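You operate a simulated robot arm through the tools that you are given. There is no shell and no other tool. Be economical: measure what you need, move in short steps, check, and stop when the job is done.

Carry out the task below with a simulated robot arm. There is one attempt and no reset: what you move stays moved.

TASK
Sweep up the toast crumbs and tip them into the square bin.
Fine: lay the dust pan beside the crumbs first; brush them in with the hand brush; put brush and pan back.

Only the result counts: the job must be done as asked and must still hold three seconds after the hand-in. Knocking over, shifting, dropping, spilling or breaking anything else fails it.

THE ROBOT
A 6-joint arm with a two-finger parallel gripper, fixed in place. Base frame: the origin is at the foot of the arm, x ahead of it, y to its left, z up; the work surface is at about z = 0.88. Lengths are in m, angles in degrees, forces in N, time in s.
With the tool pointing down near the work surface it reaches from about 0.24 to 0.64 m from the base axis. Its first joint turns from -66.0 to 66.0 degrees. Payload 2.7 kg.
Tool frame: the origin (TCP) lies between the finger pads and is the grasp point; the fingertips stand 0.023 m ahead of it; z points along the fingers, y is the line along which they close. The gripper opens to 0.094 m. The fingers are 0.038 m wide and 0.01 m thick; the gripper's body (0.054 by 0.096 m) begins 0.039 m behind the TCP.
Orientation is that of the tool frame in the base frame, as a unit quaternion [w, x, y, z]. With the fingers straight down and closing along the base's y, the tool's x points along the base's -x, its y along +y and its z along -z.

THE INTERFACE
- The arm moves only by the tool step_arm. Its argument "motion" is a list of rows, each a list of 7 numbers: the turn, a rotation vector about the base's x, y, z in units of 45 degrees (1.0 is 45 degrees), then the shift along the base's x, y, z in units of 150 mm (1.0 is 150 mm), then the finger opening in m, from 0 to 0.094. In form: [[rx, ry, rz, tx, ty, tz, fingers], ...]. A call has 1 to 20 rows; each row is the pose to reach, as a shift and turn from the pose commanded when the call began. A call with a number of a shift or a turn outside -1 to 1 is refused whole. Each row takes 0.2 s and may step no farther than 0.05 m and 8.6 degrees from the row before; otherwise, or with a gripper value out of range, the whole call is refused. A pose out of reach is approached as far as the arm can. The call stops where the force on the tool passes 50 N (or 10 N more than at its start, if that is more) or the arm is blocked; 0.2 s more then pass. The fingers move at their own pace (about 0.045 m/s each) and stop on an object; they squeeze with about 31 N. The grip force told is the motor's: it shows also when the fingers shut on nothing. Time passes only in rows, and 0.2 s behind the last, so rows that repeat a pose let the fingers close. It gives the time, the measured TCP pose, the force on the tool (base axes), the opening and the grip force at its end, in the units of the frame above (readings bear some noise), and new pictures: "views" is both (left out), scene, wrist or none.
- Cameras (640 x 400 px; columns grow to the right, rows downward): "scene" is fixed at [0.0745, -0.4272, 1.4119]; the picture's right is [0.81, -0.59, 0.00], its down [-0.29, -0.40, -0.87] and it looks along [0.51, 0.70, -0.49] (base axes); focal length 295 px, centre (320, 200). "wrist" rides on the gripper at [0.086, 0.016, -0.074] in the tool frame; the picture's right is [-0.18, 0.98, 0.00], its down [-0.58, -0.11, -0.81] and it looks along [-0.79, -0.15, 0.59] (tool axes); focal length 243 px, centre (320, 200). There is no depth. A picture from a camera that has moved, and an enlarged one, comes with that camera's place and axes in the base frame and with its lens.
- inspect(camera, box): a new picture of the part [left, top, right, bottom] of that camera's present view, enlarged. No time passes.
- finish_job(): hands the job in; it is judged then, once.

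Work in short steps. Places have to be worked out from the pictures, the camera data and where the tool is seen: move nearer, look again, correct. Check each grasp and each placing, and mend what went wrong. You have 120 turns and 170 pictures in all, those below and enlarged ones among them. Open the gripper and draw the arm clear of the work before you hand the job in, unless the task says otherwise; then end with one line.

The tools are called after "Call:" as a command line: name --pt "numbers of a row" for each row, then --argument value for the rest, lists and objects as JSON in quotes. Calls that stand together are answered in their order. step_arm: Moves the arm, as the interface text tells. Its arguments: {"type":"object","properties":{"motion":{"type":"array","items":{"type":"array","items":{"type":"number"}}},"views":{"type":"string","enum":["both","scene","wrist","none"]}},"required":["motion"]} The other tools are called the same way: inspect (camera, box) takes an enlarged picture of a part of a camera's view; finish_job () hands the job in.

At the start:

```text
time: 0.0
position: [0.3442, 0.1013, 1.2811]
orientation: [0.0, 0.0, 1.0, 0.0]
force: [0.5, 0.2, -0.8]
width: 0.094
grasp_force: 0.0
```

scene: 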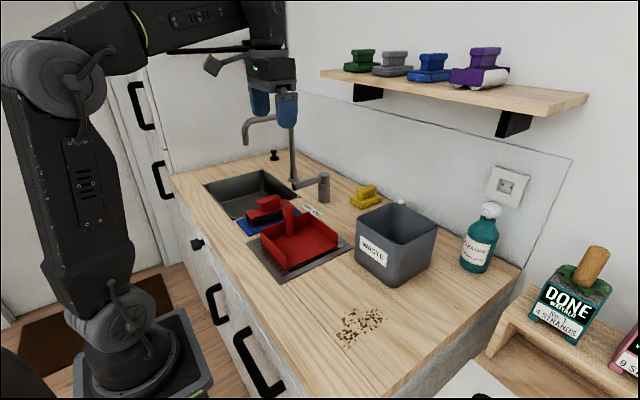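
wrist: 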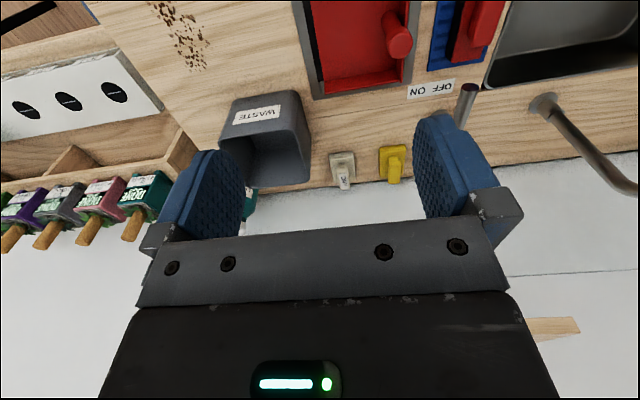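

I start by enlarging the scene view around the pan, brush, bin and crumbs to place them.

Call:
inspect --camera "scene" --box '[200, 160, 360, 290]'

Call:
inspect --camera "scene" --box '[300, 180, 540, 380]'

Call:
inspect --camera "wrist" --box '[140, 0, 540, 220]'

```text
3.08 times, centred on (280, 225) of scene
camera zoom: at [0.0745, -0.4272, 1.4119], right [0.81, -0.59, 0.0], down [-0.29, -0.4, -0.87], along [0.51, 0.7, -0.49], focal length 909 px, centre (443, 123)
```

zoom: 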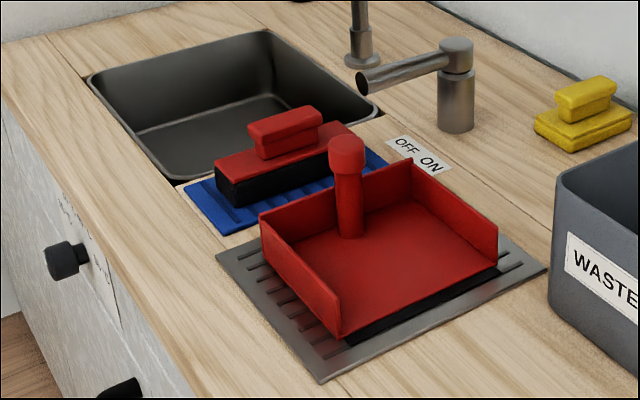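

```text
2.00 times, centred on (420, 280) of scene
camera zoom: at [0.0745, -0.4272, 1.4119], right [0.81, -0.59, 0.0], down [-0.29, -0.4, -0.87], along [0.51, 0.7, -0.49], focal length 591 px, centre (120, 40)
```

zoom: 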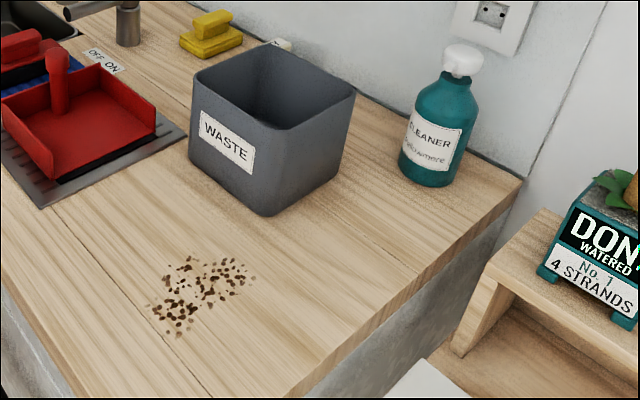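

```text
1.60 times, centred on (340, 110) of wrist
camera zoom: at [0.2577, 0.1178, 1.3551], right [0.18, 0.98, 0.0], down [0.58, -0.11, 0.81], along [0.79, -0.15, -0.59], focal length 388 px, centre (288, 344)
```

zoom: 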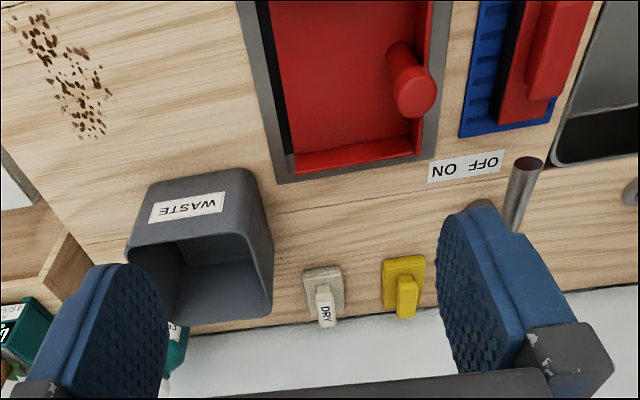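

The pan is on the metal mat: open edge at y≈0.09, back at y≈0.23, and the post handle at about (0.42, 0.20) with its top near z 0.98. The crumbs cover roughly x 0.315–0.445, y −0.175…−0.11, and the bin is centred near (0.58, −0.05). I'll move above the post and look again.

Call:
step_arm --pt "0 0 0 0.1 0.13 -0.2 0.094" --pt "0 0 0 0.2 0.26 -0.4 0.094" --pt "0 0 0 0.3 0.39 -0.6 0.094" --pt "0 0 0 0.4 0.52 -0.8 0.094" --pt "0 0 0 0.5 0.66 -1.0 0.094"

```text
time: 1.2
position: [0.4201, 0.2002, 1.1294]
orientation: [0.0, -0.001, 1.0, 0.0]
force: [-0.2, 0.1, 0.1]
width: 0.0941
grasp_force: 0.0
camera wrist: at [0.3341, 0.2172, 1.2045], right [0.18, 0.98, 0.0], down [0.58, -0.11, 0.81], along [0.79, -0.15, -0.59], focal length 243 px, centre (320, 200)
```

scene: 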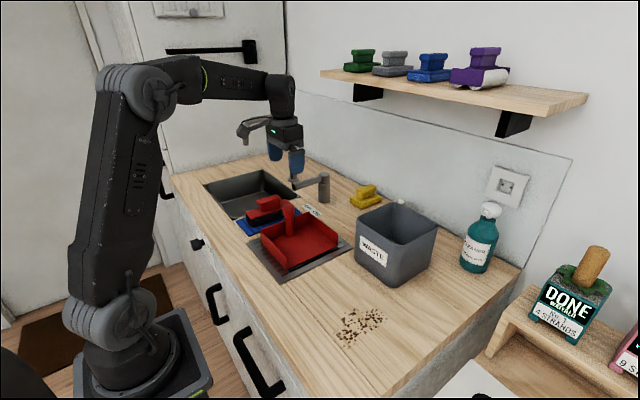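
wrist: 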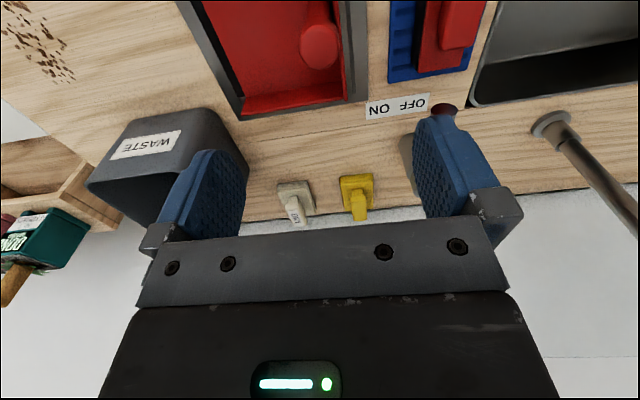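

From the wrist view the knob sits at about (0.421, 0.201), directly under the TCP. I'll descend to just above it and look.

Call:
step_arm --pt "0 0 0 0 0 -0.25 0.094" --pt "0 0 0 0 0 -0.5 0.094" --pt "0 0 0 0 0 -0.75 0.094" --pt "0 0 0 0.0 0 -0.9 0.094"

Call:
inspect --camera "scene" --box '[200, 130, 360, 290]'

```text
time: 2.2
position: [0.4195, 0.2004, 0.9964]
orientation: [0.0, 0.0, 1.0, 0.0]
force: [-0.2, -0.7, 0.1]
width: 0.094
grasp_force: 0.3
camera wrist: at [0.3334, 0.2166, 1.0706], right [0.18, 0.98, 0.0], down [0.58, -0.11, 0.81], along [0.79, -0.15, -0.59], focal length 243 px, centre (320, 200)
```

scene: 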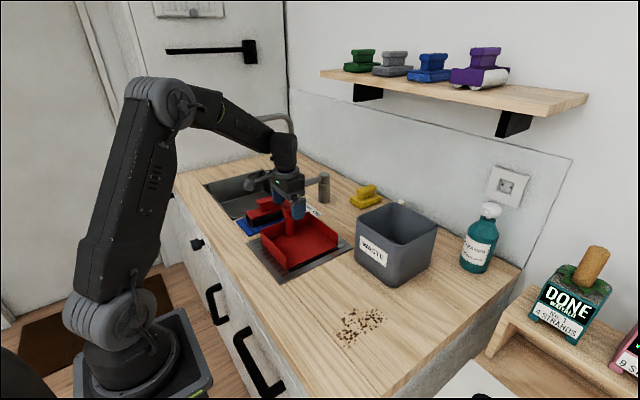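
wrist: 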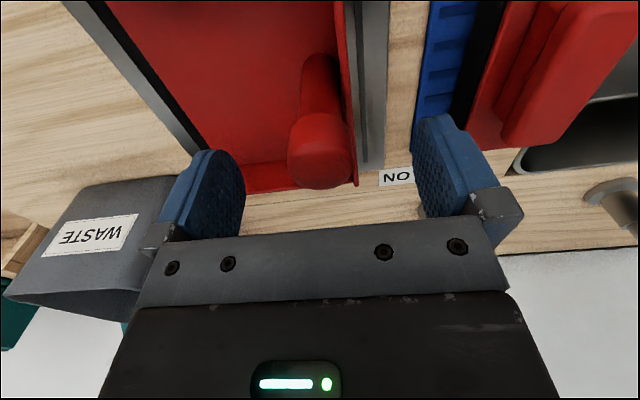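

```text
2.50 times, centred on (280, 210) of scene
camera zoom: at [0.0745, -0.4272, 1.4119], right [0.81, -0.59, 0.0], down [-0.29, -0.4, -0.87], along [0.51, 0.7, -0.49], focal length 739 px, centre (420, 175)
```

zoom: 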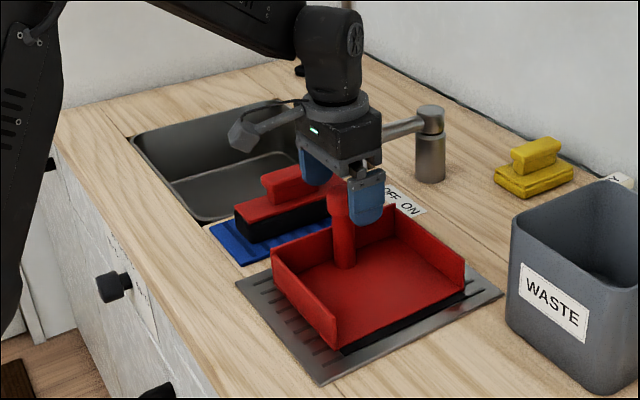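

The knob is centred between the fingers. I'll lower 3.2 cm and close.

Call:
step_arm --pt "0 0 0 0 0 -0.12 0.094" --pt "0 0 0 0 0 -0.22 0.094" --pt "0 0 0 0 0 -0.22 0.05" --pt "0 0 0 0 0 -0.22 0.0" --pt "0 0 0 0 0 -0.22 0.0" --pt "0 0 0 0 0 -0.22 0.0" --pt "0 0 0 0 0 -0.22 0.0"

```text
time: 3.8
position: [0.42, 0.1974, 0.9634]
orientation: [0.0, 0.0, 1.0, 0.0]
force: [-0.2, 0.7, -0.1]
width: 0.0295
grasp_force: 31.1
camera wrist: at [0.3337, 0.2167, 1.0368], right [0.18, 0.98, 0.0], down [0.58, -0.11, 0.81], along [0.79, -0.15, -0.59], focal length 243 px, centre (320, 200)
```

scene: 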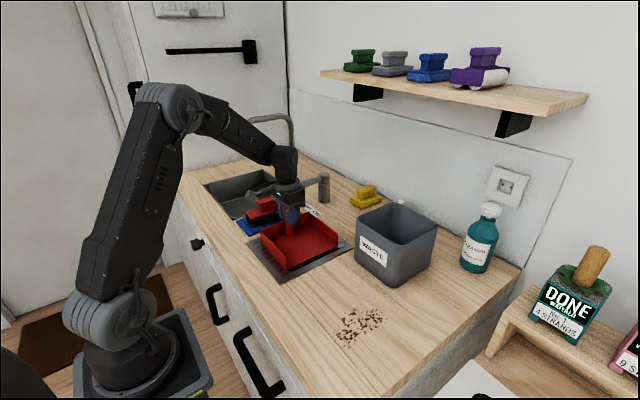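
wrist: 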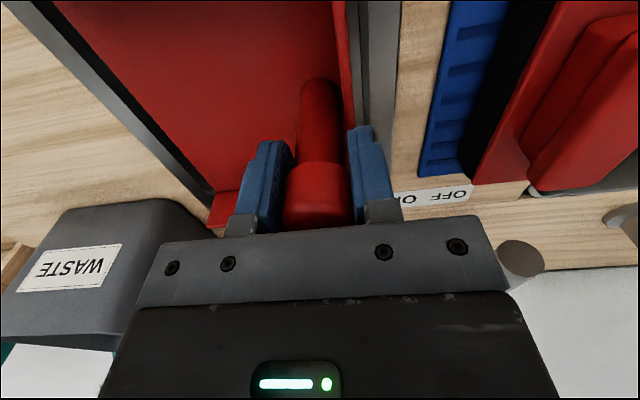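

Gripped (29.5 mm wide). I'll lift the pan 7.5 cm and check.

Call:
step_arm --pt "0 0 0 0 0 0.1 0.0" --pt "0 0 0 0 0 0.3 0.0" --pt "0 0 0 0 0 0.5 0.0" --pt "0 0 0 0 0 0.5 0.0"

Call:
inspect --camera "scene" --box '[200, 130, 360, 290]'

```text
time: 4.8
position: [0.4198, 0.2003, 1.04]
orientation: [0.001, 0.0, 1.0, 0.0]
force: [0.0, 0.0, -1.8]
width: 0.0293
grasp_force: 31.0
camera wrist: at [0.3322, 0.2172, 1.1136], right [0.18, 0.98, 0.0], down [0.58, -0.11, 0.81], along [0.79, -0.15, -0.59], focal length 243 px, centre (320, 200)
```

scene: 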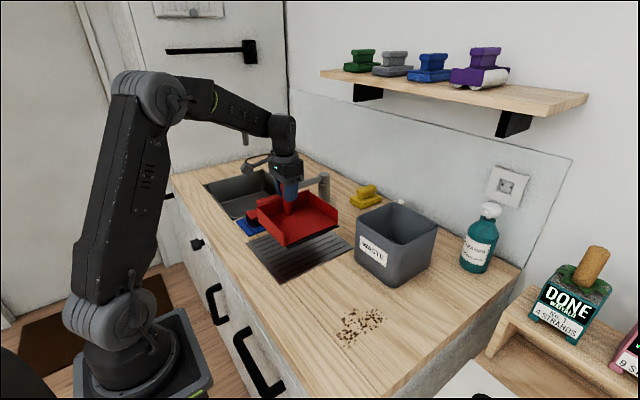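
wrist: 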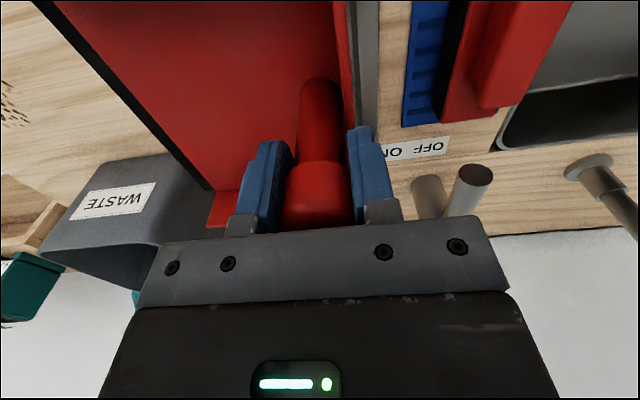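

```text
2.50 times, centred on (280, 210) of scene
camera zoom: at [0.0745, -0.4272, 1.4119], right [0.81, -0.59, 0.0], down [-0.29, -0.4, -0.87], along [0.51, 0.7, -0.49], focal length 739 px, centre (420, 175)
```

zoom: 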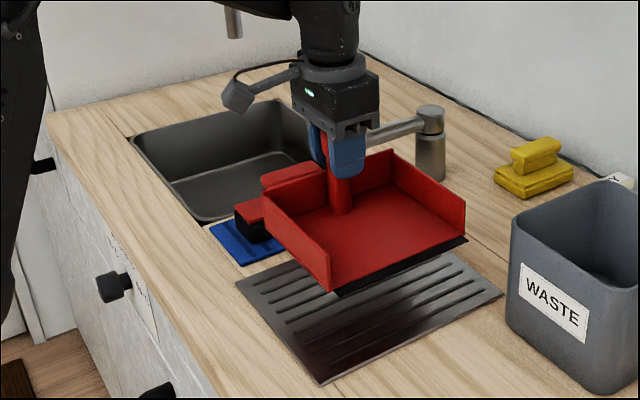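

The pan is held level. I'll move it toward the crumbs: −0.045 in x and −0.15 in y.

Call:
step_arm --pt "0 0 0 -0.07 -0.2 0 0.0" --pt "0 0 0 -0.15 -0.4 0 0.0" --pt "0 0 0 -0.22 -0.6 0 0.0" --pt "0 0 0 -0.3 -0.8 0 0.0" --pt "0 0 0 -0.3 -1.0 0 0.0" --pt "0 0 0 -0.3 -1.0 0 0.0"

Call:
inspect --camera "scene" --box '[240, 170, 440, 370]'

```text
time: 6.2
position: [0.3731, 0.0515, 1.0371]
orientation: [-0.001, 0.0, 1.0, 0.0]
force: [-0.8, 0.4, -1.4]
width: 0.0294
grasp_force: 31.3
camera wrist: at [0.2871, 0.0668, 1.1112], right [0.18, 0.98, 0.0], down [0.58, -0.11, 0.81], along [0.79, -0.15, -0.59], focal length 243 px, centre (320, 200)
```

scene: 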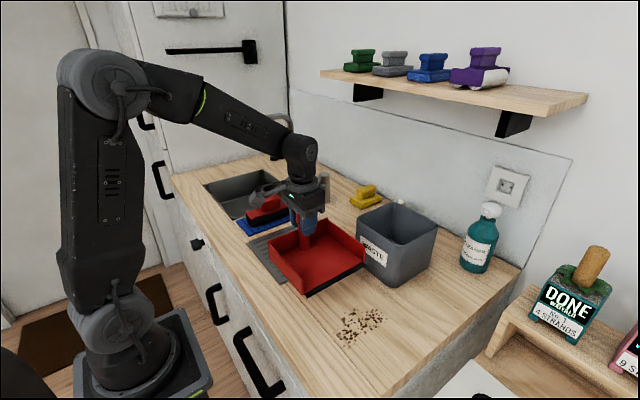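
wrist: 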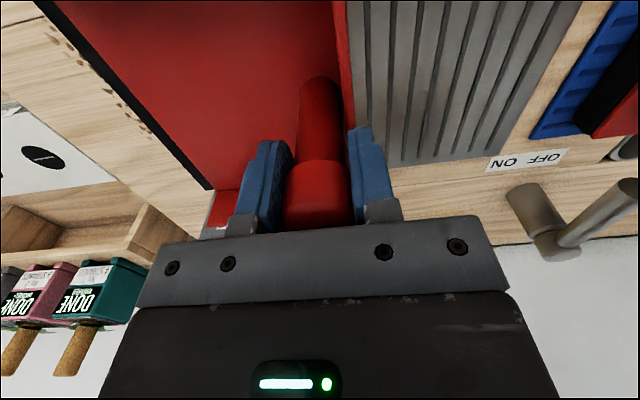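

```text
2.00 times, centred on (340, 270) of scene
camera zoom: at [0.0745, -0.4272, 1.4119], right [0.81, -0.59, 0.0], down [-0.29, -0.4, -0.87], along [0.51, 0.7, -0.49], focal length 591 px, centre (280, 60)
```

zoom: 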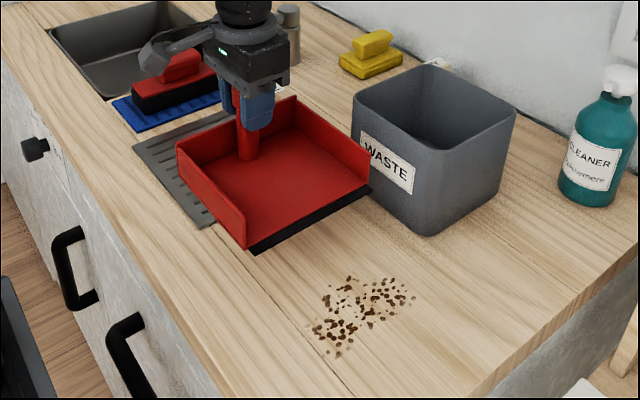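

The lip front is about 0.128 ahead of the post and the pan spans ±0.08 around it in x. The target is post at (0.382, 0.033), lip at y≈−0.095; I'll shift there and lower to just above the table.

Call:
step_arm --pt "0 0 0 0.06 -0.12 0 0.0" --pt "0 0 0 0.06 -0.12 -0.2 0.0" --pt "0 0 0 0.06 -0.12 -0.4 0.0" --pt "0 0 0 0.06 -0.12 -0.49 0.0" --pt "0 0 0 0.06 -0.12 -0.49 0.0"

Call:
inspect --camera "scene" --box '[240, 200, 440, 360]'

```text
time: 7.4
position: [0.3816, 0.0329, 0.9649]
orientation: [0.0, 0.001, 1.0, 0.0]
force: [-0.3, -1.3, -1.6]
width: 0.0293
grasp_force: 30.5
camera wrist: at [0.2956, 0.0493, 1.0384], right [0.18, 0.98, 0.0], down [0.58, -0.11, 0.81], along [0.79, -0.15, -0.59], focal length 243 px, centre (320, 200)
```

scene: 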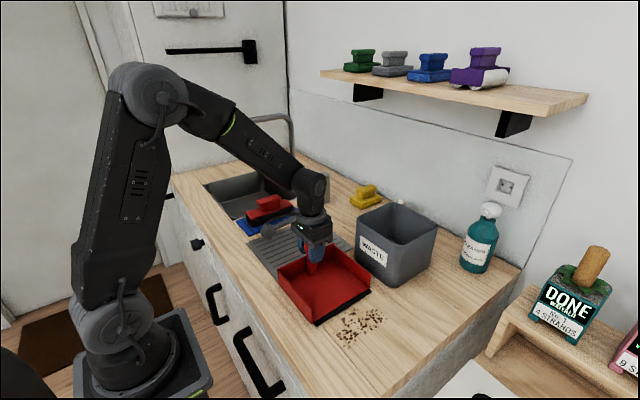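
wrist: 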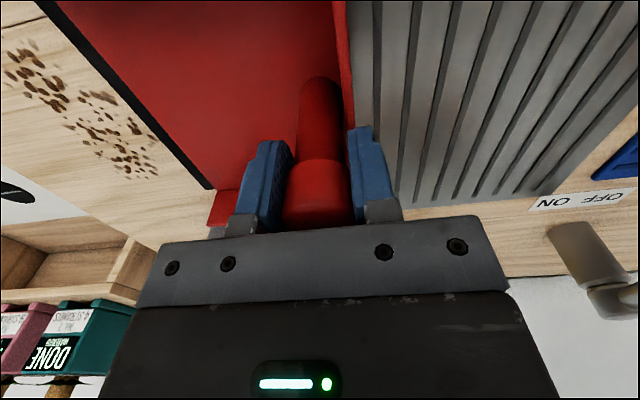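

```text
2.50 times, centred on (340, 280) of scene
camera zoom: at [0.0745, -0.4272, 1.4119], right [0.81, -0.59, 0.0], down [-0.29, -0.4, -0.87], along [0.51, 0.7, -0.49], focal length 739 px, centre (270, 0)
```

zoom: 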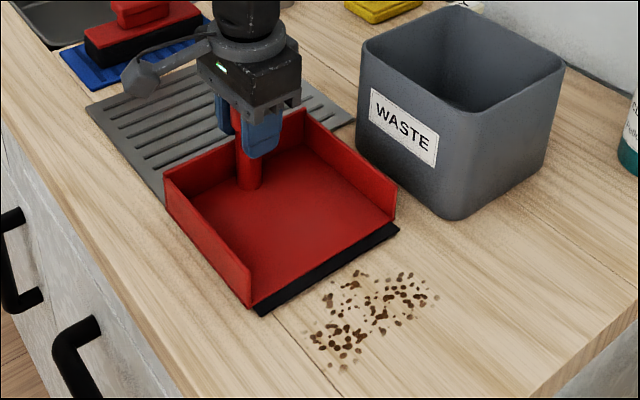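

The pan is in position with a ~1.5–2 cm gap to the crumbs, but its back is near the mat edge. I'll shift 6 mm more toward −y and lower in small steps to feel the table.

Call:
step_arm --pt "0 0 0 0 -0.04 0 0.0" --pt "0 0 0 0 -0.04 -0.015 0.0" --pt "0 0 0 0 -0.04 -0.03 0.0" --pt "0 0 0 0 -0.04 -0.03 0.0" --views "none"

```text
time: 8.4
position: [0.3825, 0.0264, 0.96]
orientation: [0.0, 0.0, 1.0, 0.0]
force: [0.0, 0.2, -3.0]
width: 0.0292
grasp_force: 31.3
```

No clear contact yet; I'll lower another 3 mm in 1 mm steps.

Call:
step_arm --pt "0 0 0 0 0 -0.007 0.0" --pt "0 0 0 0 0 -0.014 0.0" --pt "0 0 0 0 0 -0.02 0.0" --pt "0 0 0 0 0 -0.02 0.0" --views "none"

```text
time: 9.4
position: [0.3835, 0.0265, 0.9587]
orientation: [0.001, 0.0, 1.0, 0.0]
force: [-3.5, -4.2, 21.7]
width: 0.0295
grasp_force: 31.4
```

Contact at TCP z≈0.959. I'll relax up 1.5 mm, open the fingers, and rise.

Call:
step_arm --pt "0 0 0 0 0 0.008 0.0" --pt "0 0 0 0 0 0.01 0.02" --pt "0 0 0 0 0 0.01 0.06" --pt "0 0 0 0 0 0.01 0.06" --pt "0 0 0 0 0 0.01 0.06" --pt "0 0 0 0 0 0.15 0.06" --pt "0 0 0 0 0 0.4 0.06" --pt "0 0 0 0 0 0.7 0.06" --pt "0 0 0 0 0 0.9 0.06"

Call:
inspect --camera "scene" --box '[240, 200, 440, 360]'

```text
time: 11.4
position: [0.3824, 0.0277, 1.094]
orientation: [0.0, 0.0, 1.0, 0.0]
force: [0.3, -0.3, 0.6]
width: 0.06
grasp_force: 0.1
camera wrist: at [0.2968, 0.0451, 1.1672], right [0.18, 0.98, 0.0], down [0.58, -0.11, 0.81], along [0.79, -0.15, -0.59], focal length 243 px, centre (320, 200)
```

scene: 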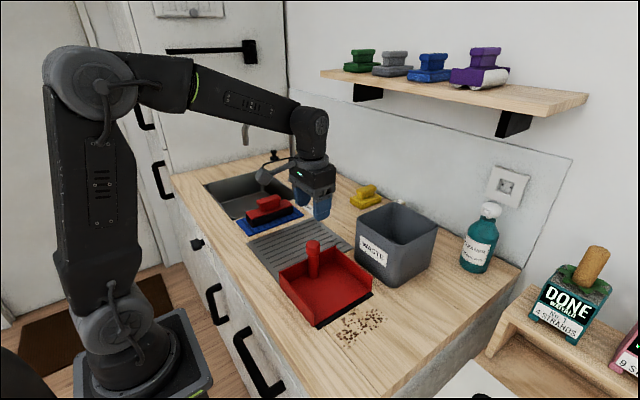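
wrist: 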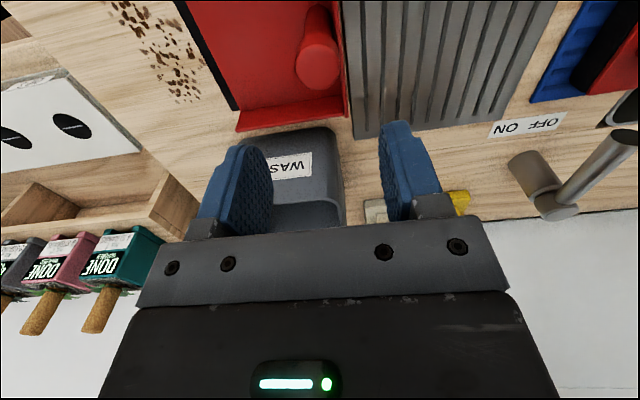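

```text
2.50 times, centred on (340, 280) of scene
camera zoom: at [0.0745, -0.4272, 1.4119], right [0.81, -0.59, 0.0], down [-0.29, -0.4, -0.87], along [0.51, 0.7, -0.49], focal length 739 px, centre (270, 0)
```

zoom: 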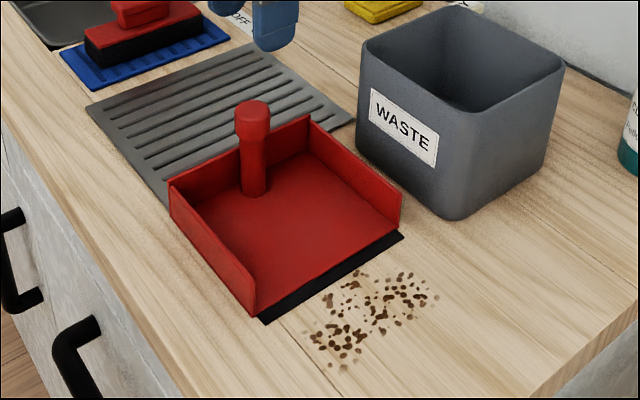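

The pan lies well with its lip about 1 cm from the crumbs. Now I'll go toward the brush in two moves.

Call:
step_arm --pt "0 0 0 0.06 0.25 0 0.06" --pt "0 0 0 0.12 0.5 0 0.06" --pt "0 0 0 0.18 0.75 0 0.08" --pt "0 0 0 0.25 1.0 0 0.08" --views "none"

Call:
step_arm --pt "0 0 0 0 0.25 0 0.08" --pt "0 0 0 0 0.5 0 0.08" --pt "0 0 0 0 0.75 0 0.08" --pt "0 0 0 0 1.0 0 0.08"

```text
time: 12.4
position: [0.4206, 0.1775, 1.0952]
orientation: [0.0, -0.001, 1.0, 0.0]
force: [0.0, 0.4, -1.0]
width: 0.0802
grasp_force: 0.0
```

```text
time: 13.4
position: [0.4196, 0.3269, 1.0921]
orientation: [0.0, 0.0, 1.0, -0.001]
force: [0.5, 0.3, 0.5]
width: 0.0799
grasp_force: 0.0
camera wrist: at [0.3333, 0.3429, 1.1664], right [0.18, 0.98, 0.0], down [0.58, -0.11, 0.81], along [0.79, -0.15, -0.59], focal length 243 px, centre (320, 200)
```

scene: 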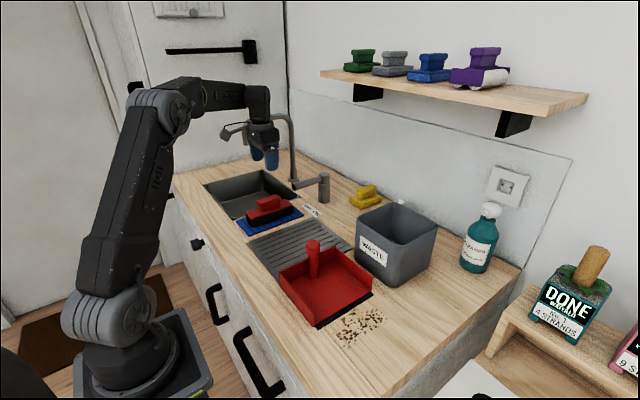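
wrist: 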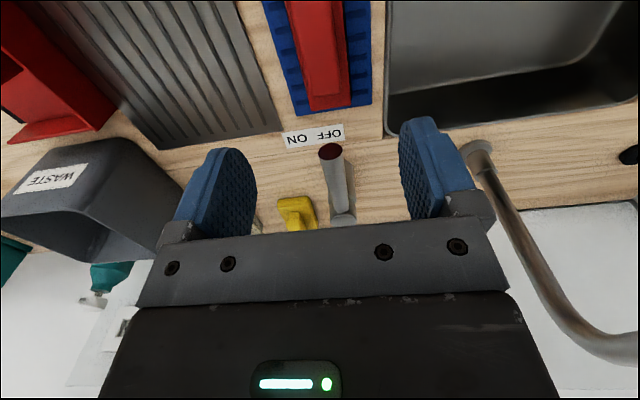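

The handle appears around (0.42, 0.324). I'll enlarge to get heights and extents.

Call:
inspect --camera "scene" --box '[220, 180, 320, 245]'

Call:
inspect --camera "wrist" --box '[240, 0, 420, 120]'

```text
6.15 times, centred on (270, 212) of scene
camera zoom: at [0.0745, -0.4273, 1.4119], right [0.81, -0.59, 0.0], down [-0.29, -0.4, -0.87], along [0.51, 0.7, -0.49], focal length 1818 px, centre (628, 123)
```

zoom: 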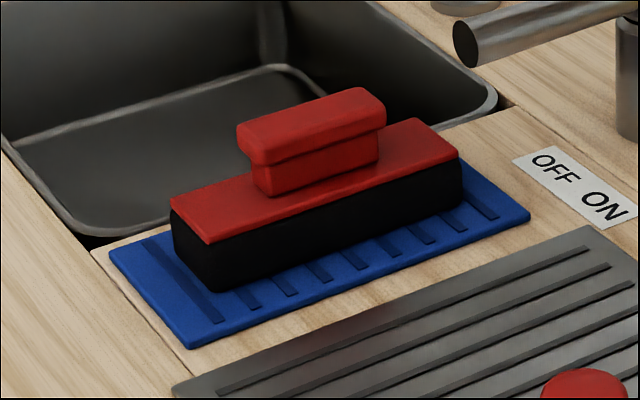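

```text
3.33 times, centred on (330, 60) of wrist
camera zoom: at [0.3333, 0.3429, 1.1664], right [0.18, 0.98, 0.0], down [0.58, -0.11, 0.81], along [0.79, -0.15, -0.59], focal length 809 px, centre (287, 667)
```

zoom: 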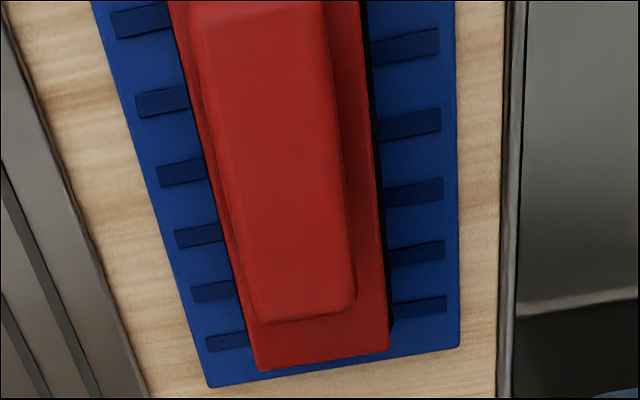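

The brush body spans x 0.35–0.495, y 0.306–0.348, with its plate top at z≈0.918 and the grip block top at z≈0.956. I'll descend to TCP (0.421, 0.327, 0.948) and close on the grip.

Call:
step_arm --pt "0 0 0 0 0 -0.25 0.08" --pt "0 0 0 0.01 0 -0.5 0.08" --pt "0 0 0 0.01 0 -0.75 0.08" --pt "0 0 0 0.01 0 -0.96 0.08" --pt "0 0 0 0.01 0 -0.96 0.03" --pt "0 0 0 0.01 0 -0.96 0.0" --pt "0 0 0 0.01 0 -0.96 0.0" --pt "0 0 0 0.01 0 -0.96 0.0" --pt "0 0 0 0.01 0 -0.96 0.0"

Call:
inspect --camera "scene" --box '[220, 170, 320, 245]'

```text
time: 15.4
position: [0.4245, 0.3273, 0.9485]
orientation: [0.0, 0.0, 1.0, 0.0]
force: [0.1, -0.3, 0.0]
width: 0.0255
grasp_force: 30.8
camera wrist: at [0.337, 0.3437, 1.0234], right [0.18, 0.98, 0.0], down [0.58, -0.11, 0.81], along [0.79, -0.15, -0.59], focal length 243 px, centre (320, 200)
```

scene: 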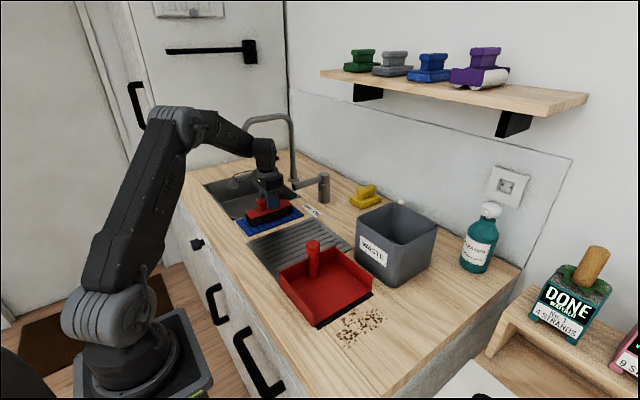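
wrist: 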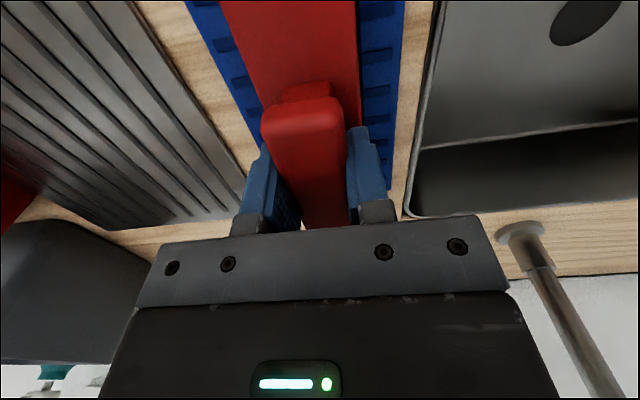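

```text
5.33 times, centred on (270, 208) of scene
camera zoom: at [0.0745, -0.4272, 1.4119], right [0.81, -0.59, 0.0], down [-0.29, -0.4, -0.87], along [0.51, 0.7, -0.49], focal length 1576 px, centre (587, 160)
```

zoom: 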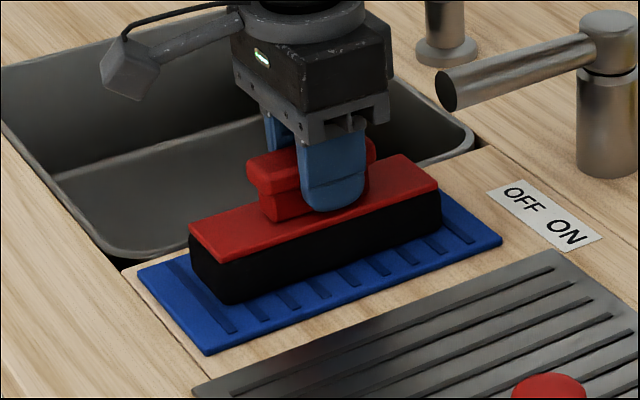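

The brush is gripped. I'll lift 15 cm and carry it over toward −y above the pan, high enough to clear the post.

Call:
step_arm --pt "0 0 0 0 0 0.1 0.0" --pt "0 0 0 0 0 0.35 0.0" --pt "0 0 0 0 0 0.65 0.0" --pt "0 0 0 0 0 0.95 0.0" --pt "0 0 0 -0.09 -0.25 1.0 0.0" --pt "0 0 0 -0.18 -0.5 1.0 0.0" --pt "0 0 0 -0.27 -0.75 1.0 0.0" --pt "0 0 0 -0.27 -1.0 1.0 0.0"

Call:
step_arm --pt "0 0 0 0 -0.25 0 0.0" --pt "0 0 0 0 -0.5 0 0.0" --pt "0 0 0 0 -0.75 0 0.0" --pt "0 0 0 0 -1.0 0 0.0" --views "none"

```text
time: 17.2
position: [0.3804, 0.1773, 1.0966]
orientation: [0.0, 0.0, 1.0, 0.0]
force: [0.1, -0.2, -1.2]
width: 0.0256
grasp_force: 30.7
camera wrist: at [0.2945, 0.1932, 1.171], right [0.18, 0.98, 0.0], down [0.58, -0.11, 0.81], along [0.79, -0.15, -0.59], focal length 243 px, centre (320, 200)
```

scene: 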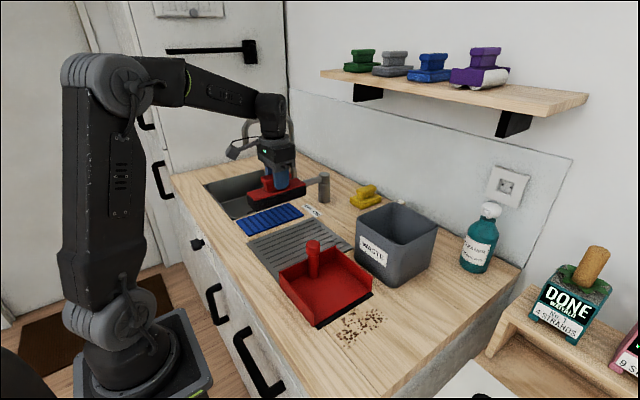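
wrist: 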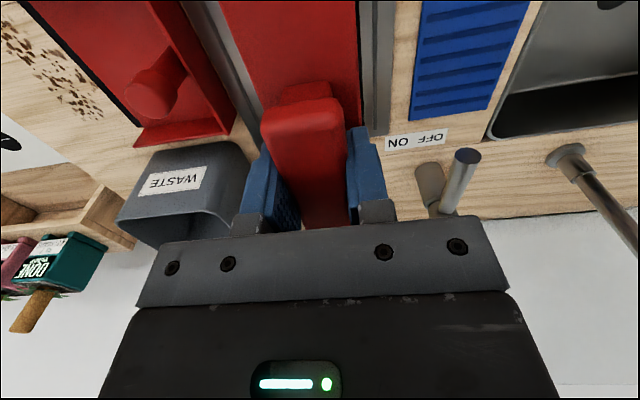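

```text
time: 18.2
position: [0.3814, 0.0249, 1.0981]
orientation: [0.001, 0.0, 1.0, 0.0]
force: [-0.3, -0.6, -1.3]
width: 0.0256
grasp_force: 31.0
```

Now I'll continue to the far side of the crumbs, keeping high, then look.

Call:
step_arm --pt "0 0 0 0 -0.25 0 0.0" --pt "0 0 0 0 -0.5 0 0.0" --pt "0 0 0 0 -0.75 0 0.0" --pt "0 0 0 0 -1.0 0 0.0" --views "none"

Call:
step_arm --pt "0 0 0 0 -0.25 0 0.0" --pt "0 0 0 0.01 -0.5 0 0.0" --pt "0 0 0 0.01 -0.66 0 0.0" --pt "0 0 0 0.01 -0.66 -0.2 0.0" --pt "0 0 0 0.01 -0.66 -0.5 0.0" --pt "0 0 0 0.01 -0.66 -0.75 0.0"

Call:
inspect --camera "scene" --box '[260, 240, 460, 400]'

```text
time: 19.2
position: [0.3814, -0.1259, 1.0994]
orientation: [0.0, -0.001, 1.0, 0.0]
force: [0.0, 0.0, -1.3]
width: 0.0259
grasp_force: 31.2
```

```text
time: 20.6
position: [0.3815, -0.2235, 0.9847]
orientation: [0.0, 0.0, 1.0, -0.001]
force: [-0.1, -0.4, -1.6]
width: 0.0256
grasp_force: 31.0
camera wrist: at [0.2964, -0.2069, 1.0595], right [0.18, 0.98, 0.0], down [0.58, -0.11, 0.81], along [0.79, -0.15, -0.59], focal length 243 px, centre (320, 200)
```

scene: 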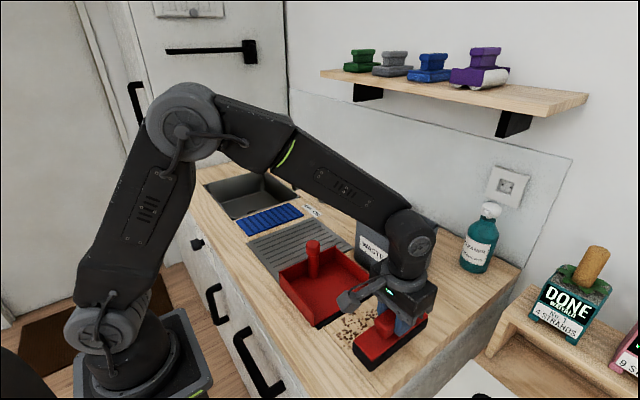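
wrist: 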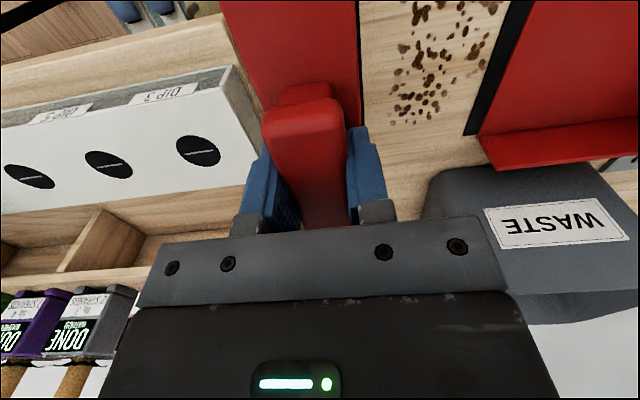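

```text
2.50 times, centred on (360, 320) of scene
camera zoom: at [0.0745, -0.4272, 1.4119], right [0.81, -0.59, 0.0], down [-0.29, -0.4, -0.87], along [0.51, 0.7, -0.49], focal length 739 px, centre (220, -100)
```

zoom: 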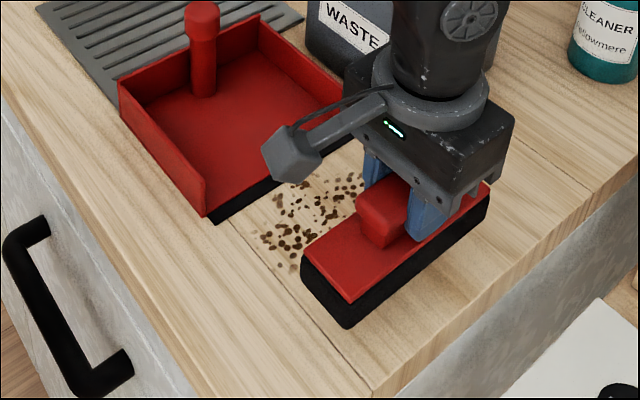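

The brush front edge (y≈−0.2025) is behind all crumbs (y≥−0.17). I'll lower to find the table contact.

Call:
step_arm --pt "0 0 0 0 0 -0.12 0.0" --pt "0 0 0 0 0 -0.24 0.0" --pt "0 0 0 0 0 -0.25 0.0" --pt "0 0 0 0 0 -0.26 0.0" --pt "0 0 0 0 0 -0.26 0.0" --views "none"

```text
time: 21.8
position: [0.3819, -0.2231, 0.9467]
orientation: [0.0, -0.001, 1.0, 0.0]
force: [-0.1, 1.0, -0.9]
width: 0.0256
grasp_force: 31.0
```

No contact yet; I'll go down in 1 mm steps.

Call:
step_arm --pt "0 0 0 0 0 -0.007 0.0" --pt "0 0 0 0 0 -0.014 0.0" --pt "0 0 0 0 0 -0.02 0.0" --pt "0 0 0 0 0 -0.02 0.0" --views "none"

```text
time: 22.8
position: [0.3828, -0.2235, 0.9446]
orientation: [0.0, 0.001, 1.0, 0.0]
force: [-0.2, -0.4, -1.7]
width: 0.0252
grasp_force: 31.1
```

Call:
step_arm --pt "0 0 0 0 0 -0.007 0.0" --pt "0 0 0 0 0 -0.007 0.0" --views "none"

Call:
step_arm --pt "0 0 0 0 0 -0.007 0.0" --pt "0 0 0 0 0 -0.007 0.0" --views "none"

Call:
step_arm --pt "0 0 0 0 0 -0.007 0.0" --pt "0 0 0 0 0 -0.007 0.0" --views "none"

```text
time: 23.4
position: [0.3832, -0.2236, 0.9433]
orientation: [0.0, 0.0, 1.0, 0.001]
force: [-0.2, -0.1, -0.7]
width: 0.0254
grasp_force: 30.5
```

```text
time: 24.0
position: [0.3831, -0.2222, 0.9431]
orientation: [0.001, -0.001, 1.0, 0.0]
force: [-2.9, -1.4, 13.2]
width: 0.0255
grasp_force: 31.3
```

```text
time: 24.6
position: [0.384, -0.2225, 0.9413]
orientation: [0.002, 0.0, 1.0, -0.001]
force: [-5.9, 0.4, 21.7]
width: 0.0256
grasp_force: 30.8
```

Contact at about z 0.943. I'll ease off ~1 mm and sweep slowly +y until the brush's front edge is just short of the lip, then look.

Call:
step_arm --pt "0 0 0 -0.01 0 0.008 0.0" --pt "0 0 0 -0.01 0.06 0.008 0.0" --pt "0 0 0 -0.01 0.12 0.008 0.0" --pt "0 0 0 -0.01 0.18 0.008 0.0" --pt "0 0 0 -0.01 0.24 0.008 0.0" --pt "0 0 0 -0.01 0.3 0.008 0.0" --pt "0 0 0 -0.01 0.36 0.008 0.0" --pt "0 0 0 -0.01 0.42 0.008 0.0"

Call:
inspect --camera "scene" --box '[260, 240, 460, 400]'

Call:
inspect --camera "wrist" --box '[300, 0, 540, 160]'

```text
time: 26.4
position: [0.3819, -0.1609, 0.9417]
orientation: [-0.002, 0.0, 1.0, -0.001]
force: [-0.1, -2.8, 7.2]
width: 0.0255
grasp_force: 30.8
camera wrist: at [0.2948, -0.1431, 1.0159], right [0.18, 0.98, 0.0], down [0.58, -0.11, 0.81], along [0.79, -0.15, -0.59], focal length 243 px, centre (320, 200)
```

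scene: 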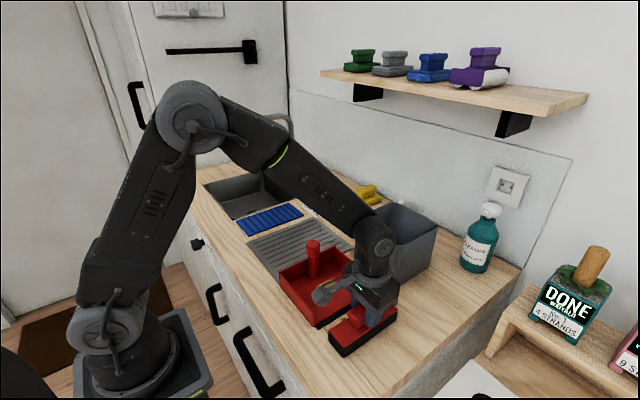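
wrist: 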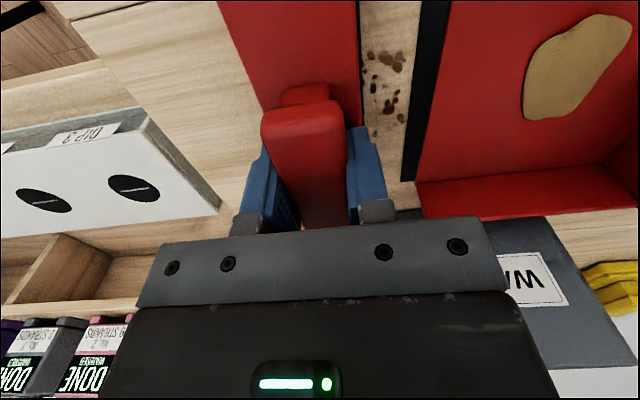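

```text
2.50 times, centred on (360, 320) of scene
camera zoom: at [0.0744, -0.4273, 1.4119], right [0.81, -0.59, 0.0], down [-0.29, -0.4, -0.87], along [0.51, 0.7, -0.49], focal length 739 px, centre (220, -100)
```

zoom: 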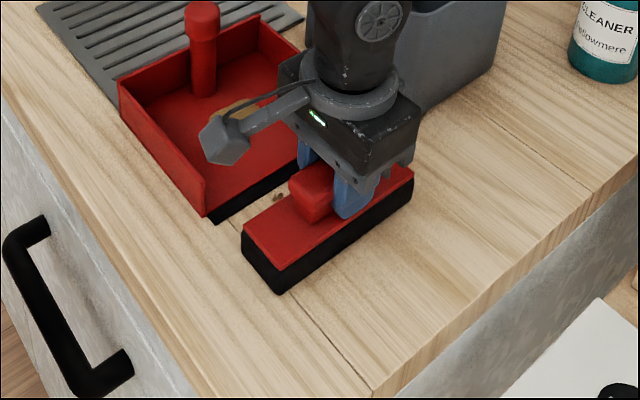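

```text
2.50 times, centred on (420, 80) of wrist
camera zoom: at [0.2948, -0.1431, 1.0159], right [0.18, 0.98, 0.0], down [0.58, -0.11, 0.81], along [0.79, -0.15, -0.59], focal length 606 px, centre (70, 500)
```

zoom: 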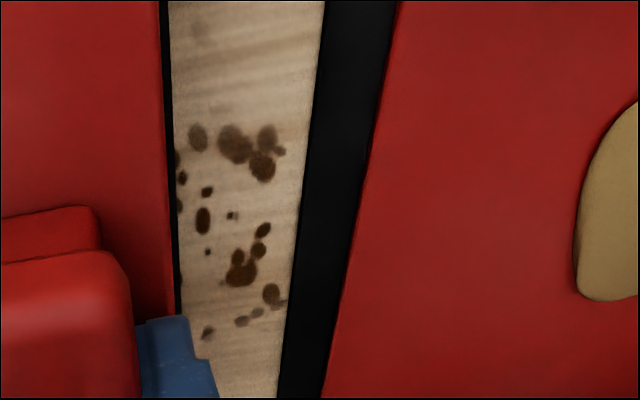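

Crumbs disappear as they're swept and a heap appears in the pan. I'll continue the sweep up to the lip.

Call:
step_arm --pt "0 0 0 0 0.06 0 0.0" --pt "0 0 0 0 0.12 0 0.0" --pt "0 0 0 0 0.18 0 0.0" --pt "0 0 0 0 0.22 0 0.0" --pt "0 0 0 0 0.25 0 0.0"

Call:
inspect --camera "wrist" --box '[300, 0, 540, 160]'

Call:
inspect --camera "scene" --box '[260, 240, 460, 400]'

```text
time: 27.6
position: [0.3806, -0.1227, 0.9424]
orientation: [-0.001, 0.0, 1.0, 0.0]
force: [0.0, 1.1, -0.7]
width: 0.0256
grasp_force: 30.4
camera wrist: at [0.2946, -0.1055, 1.0159], right [0.18, 0.98, 0.0], down [0.58, -0.11, 0.81], along [0.79, -0.15, -0.59], focal length 243 px, centre (320, 200)
```

scene: 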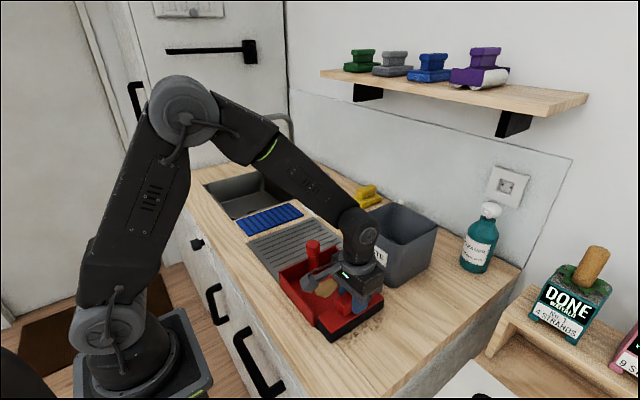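
wrist: 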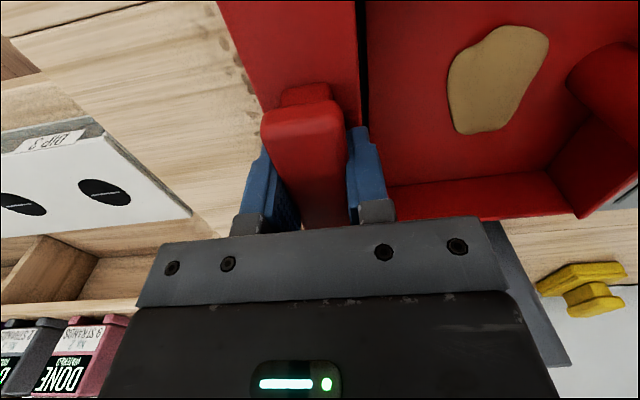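

```text
2.50 times, centred on (420, 80) of wrist
camera zoom: at [0.2946, -0.1055, 1.0159], right [0.18, 0.98, 0.0], down [0.58, -0.11, 0.81], along [0.79, -0.15, -0.59], focal length 606 px, centre (70, 500)
```

zoom: 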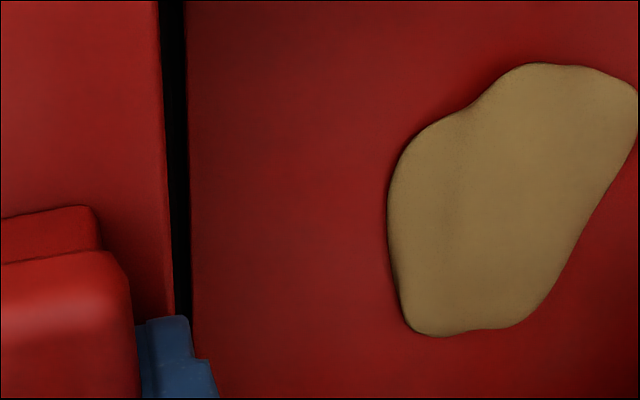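

```text
2.50 times, centred on (360, 320) of scene
camera zoom: at [0.0745, -0.4272, 1.4119], right [0.81, -0.59, 0.0], down [-0.29, -0.4, -0.87], along [0.51, 0.7, -0.49], focal length 739 px, centre (220, -100)
```

zoom: 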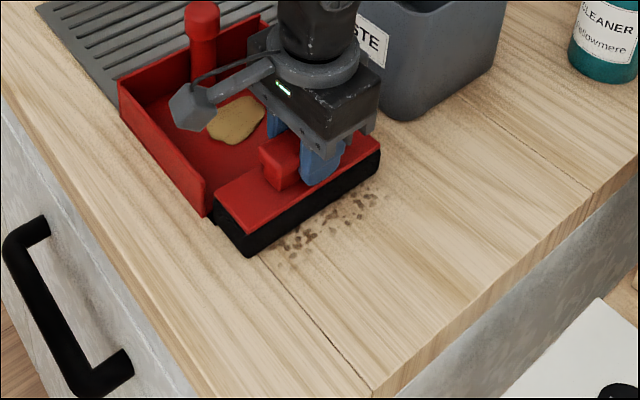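

The heap has grown but fainter crumbs remain behind the brush. I'll lift, go back and repeat the stroke, pressing slightly more.

Call:
step_arm --pt "0 0 0 0 -0.03 0.15 0.0" --pt "0 0 0 0 -0.3 0.25 0.0" --pt "0 0 0 0 -0.55 0.25 0.0" --pt "0 0 0 0 -0.67 0.1 0.0" --pt "0 0 0 0 -0.67 0.0 0.0" --pt "0 0 0 0 -0.67 -0.007 0.0" --pt "0 0 0 0 -0.6 -0.007 0.0" --pt "0 0 0 0 -0.53 -0.007 0.0" --pt "0 0 0 0 -0.46 -0.007 0.0" --pt "0 0 0 0 -0.39 -0.007 0.0" --pt "0 0 0 0 -0.32 -0.007 0.0" --pt "0 0 0 0 -0.25 -0.007 0.0" --pt "0 0 0 0 -0.18 -0.007 0.0" --pt "0 0 0 0 -0.11 -0.007 0.0" --pt "0 0 0 0 -0.05 -0.006 0.0" --pt "0 0 0 0 0.0 -0.004 0.0"

Call:
inspect --camera "scene" --box '[260, 240, 460, 400]'

```text
time: 31.0
position: [0.3829, -0.1234, 0.9399]
orientation: [0.001, 0.001, 1.0, 0.001]
force: [2.1, -5.1, 11.5]
width: 0.0255
grasp_force: 30.7
camera wrist: at [0.2965, -0.1054, 1.0145], right [0.19, 0.98, 0.0], down [0.58, -0.11, 0.81], along [0.79, -0.15, -0.59], focal length 243 px, centre (320, 200)
```

scene: 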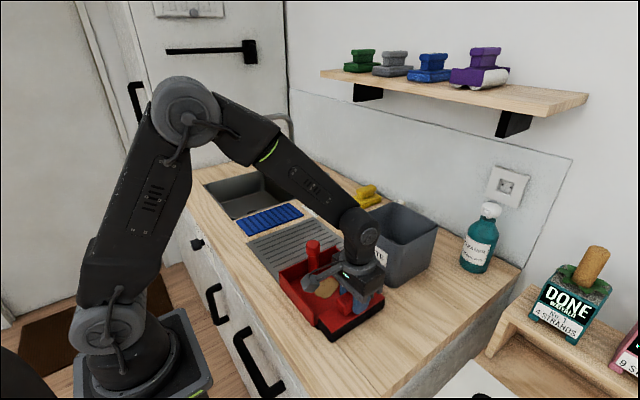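
wrist: 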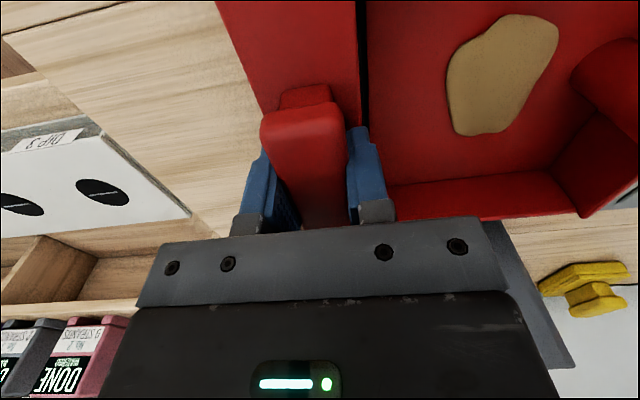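

```text
2.50 times, centred on (360, 320) of scene
camera zoom: at [0.0744, -0.4273, 1.4119], right [0.81, -0.59, 0.0], down [-0.29, -0.4, -0.87], along [0.51, 0.7, -0.49], focal length 739 px, centre (220, -100)
```

zoom: 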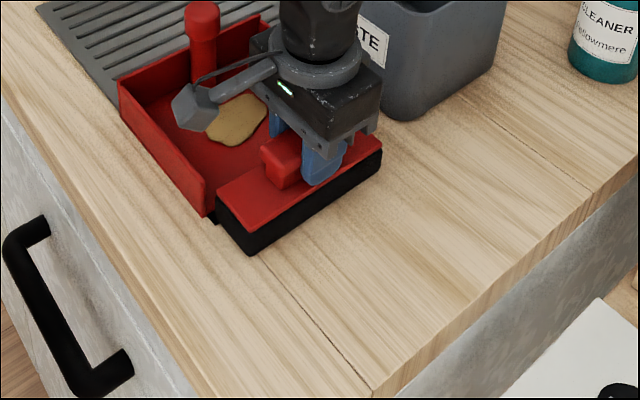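

The table behind the brush is clean. I'll lift the brush and check beneath it.

Call:
step_arm --pt "0 0 0 0 -0.03 0.2 0.0" --pt "0 0 0 0 -0.03 0.5 0.0" --pt "0 0 0 0 -0.03 0.8 0.0" --pt "0 0 0 0 0 1.0 0.0"

Call:
inspect --camera "scene" --box '[260, 220, 460, 380]'

```text
time: 32.0
position: [0.3814, -0.1215, 1.0926]
orientation: [0.0, 0.0, 1.0, 0.0]
force: [0.7, 0.0, -1.5]
width: 0.0255
grasp_force: 31.1
camera wrist: at [0.2958, -0.1056, 1.1665], right [0.18, 0.98, 0.0], down [0.58, -0.11, 0.81], along [0.79, -0.15, -0.59], focal length 243 px, centre (320, 200)
```

scene: 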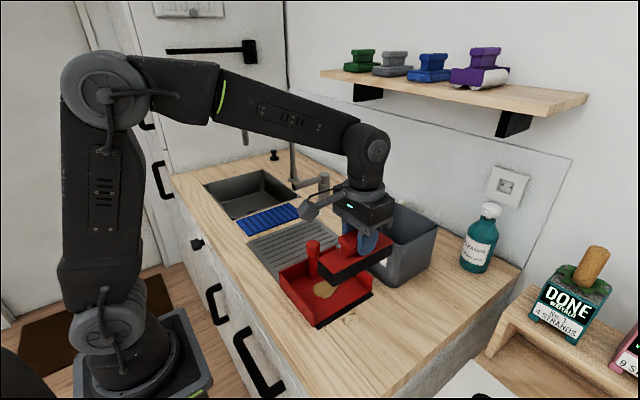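
wrist: 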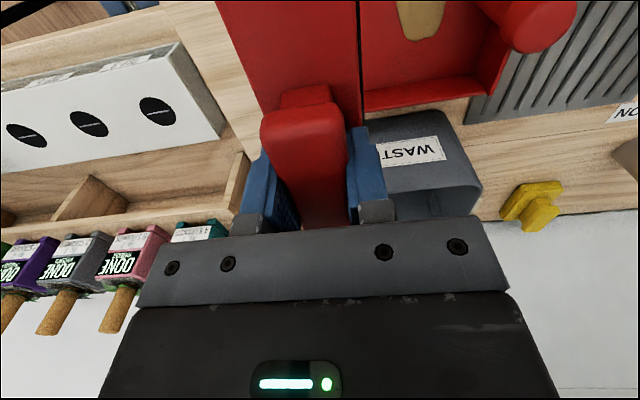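

```text
2.50 times, centred on (360, 300) of scene
camera zoom: at [0.0745, -0.4272, 1.4119], right [0.81, -0.59, 0.0], down [-0.29, -0.4, -0.87], along [0.51, 0.7, -0.49], focal length 739 px, centre (220, -50)
```

zoom: 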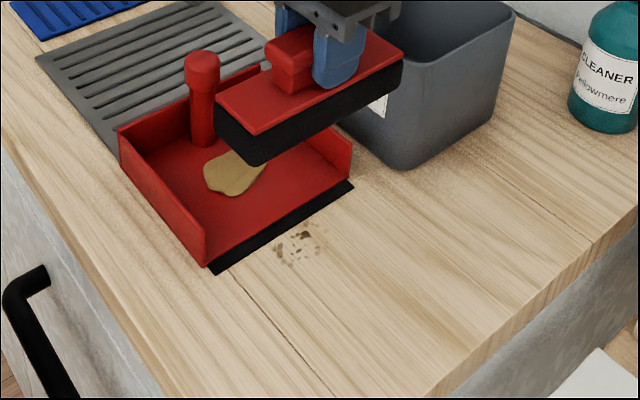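

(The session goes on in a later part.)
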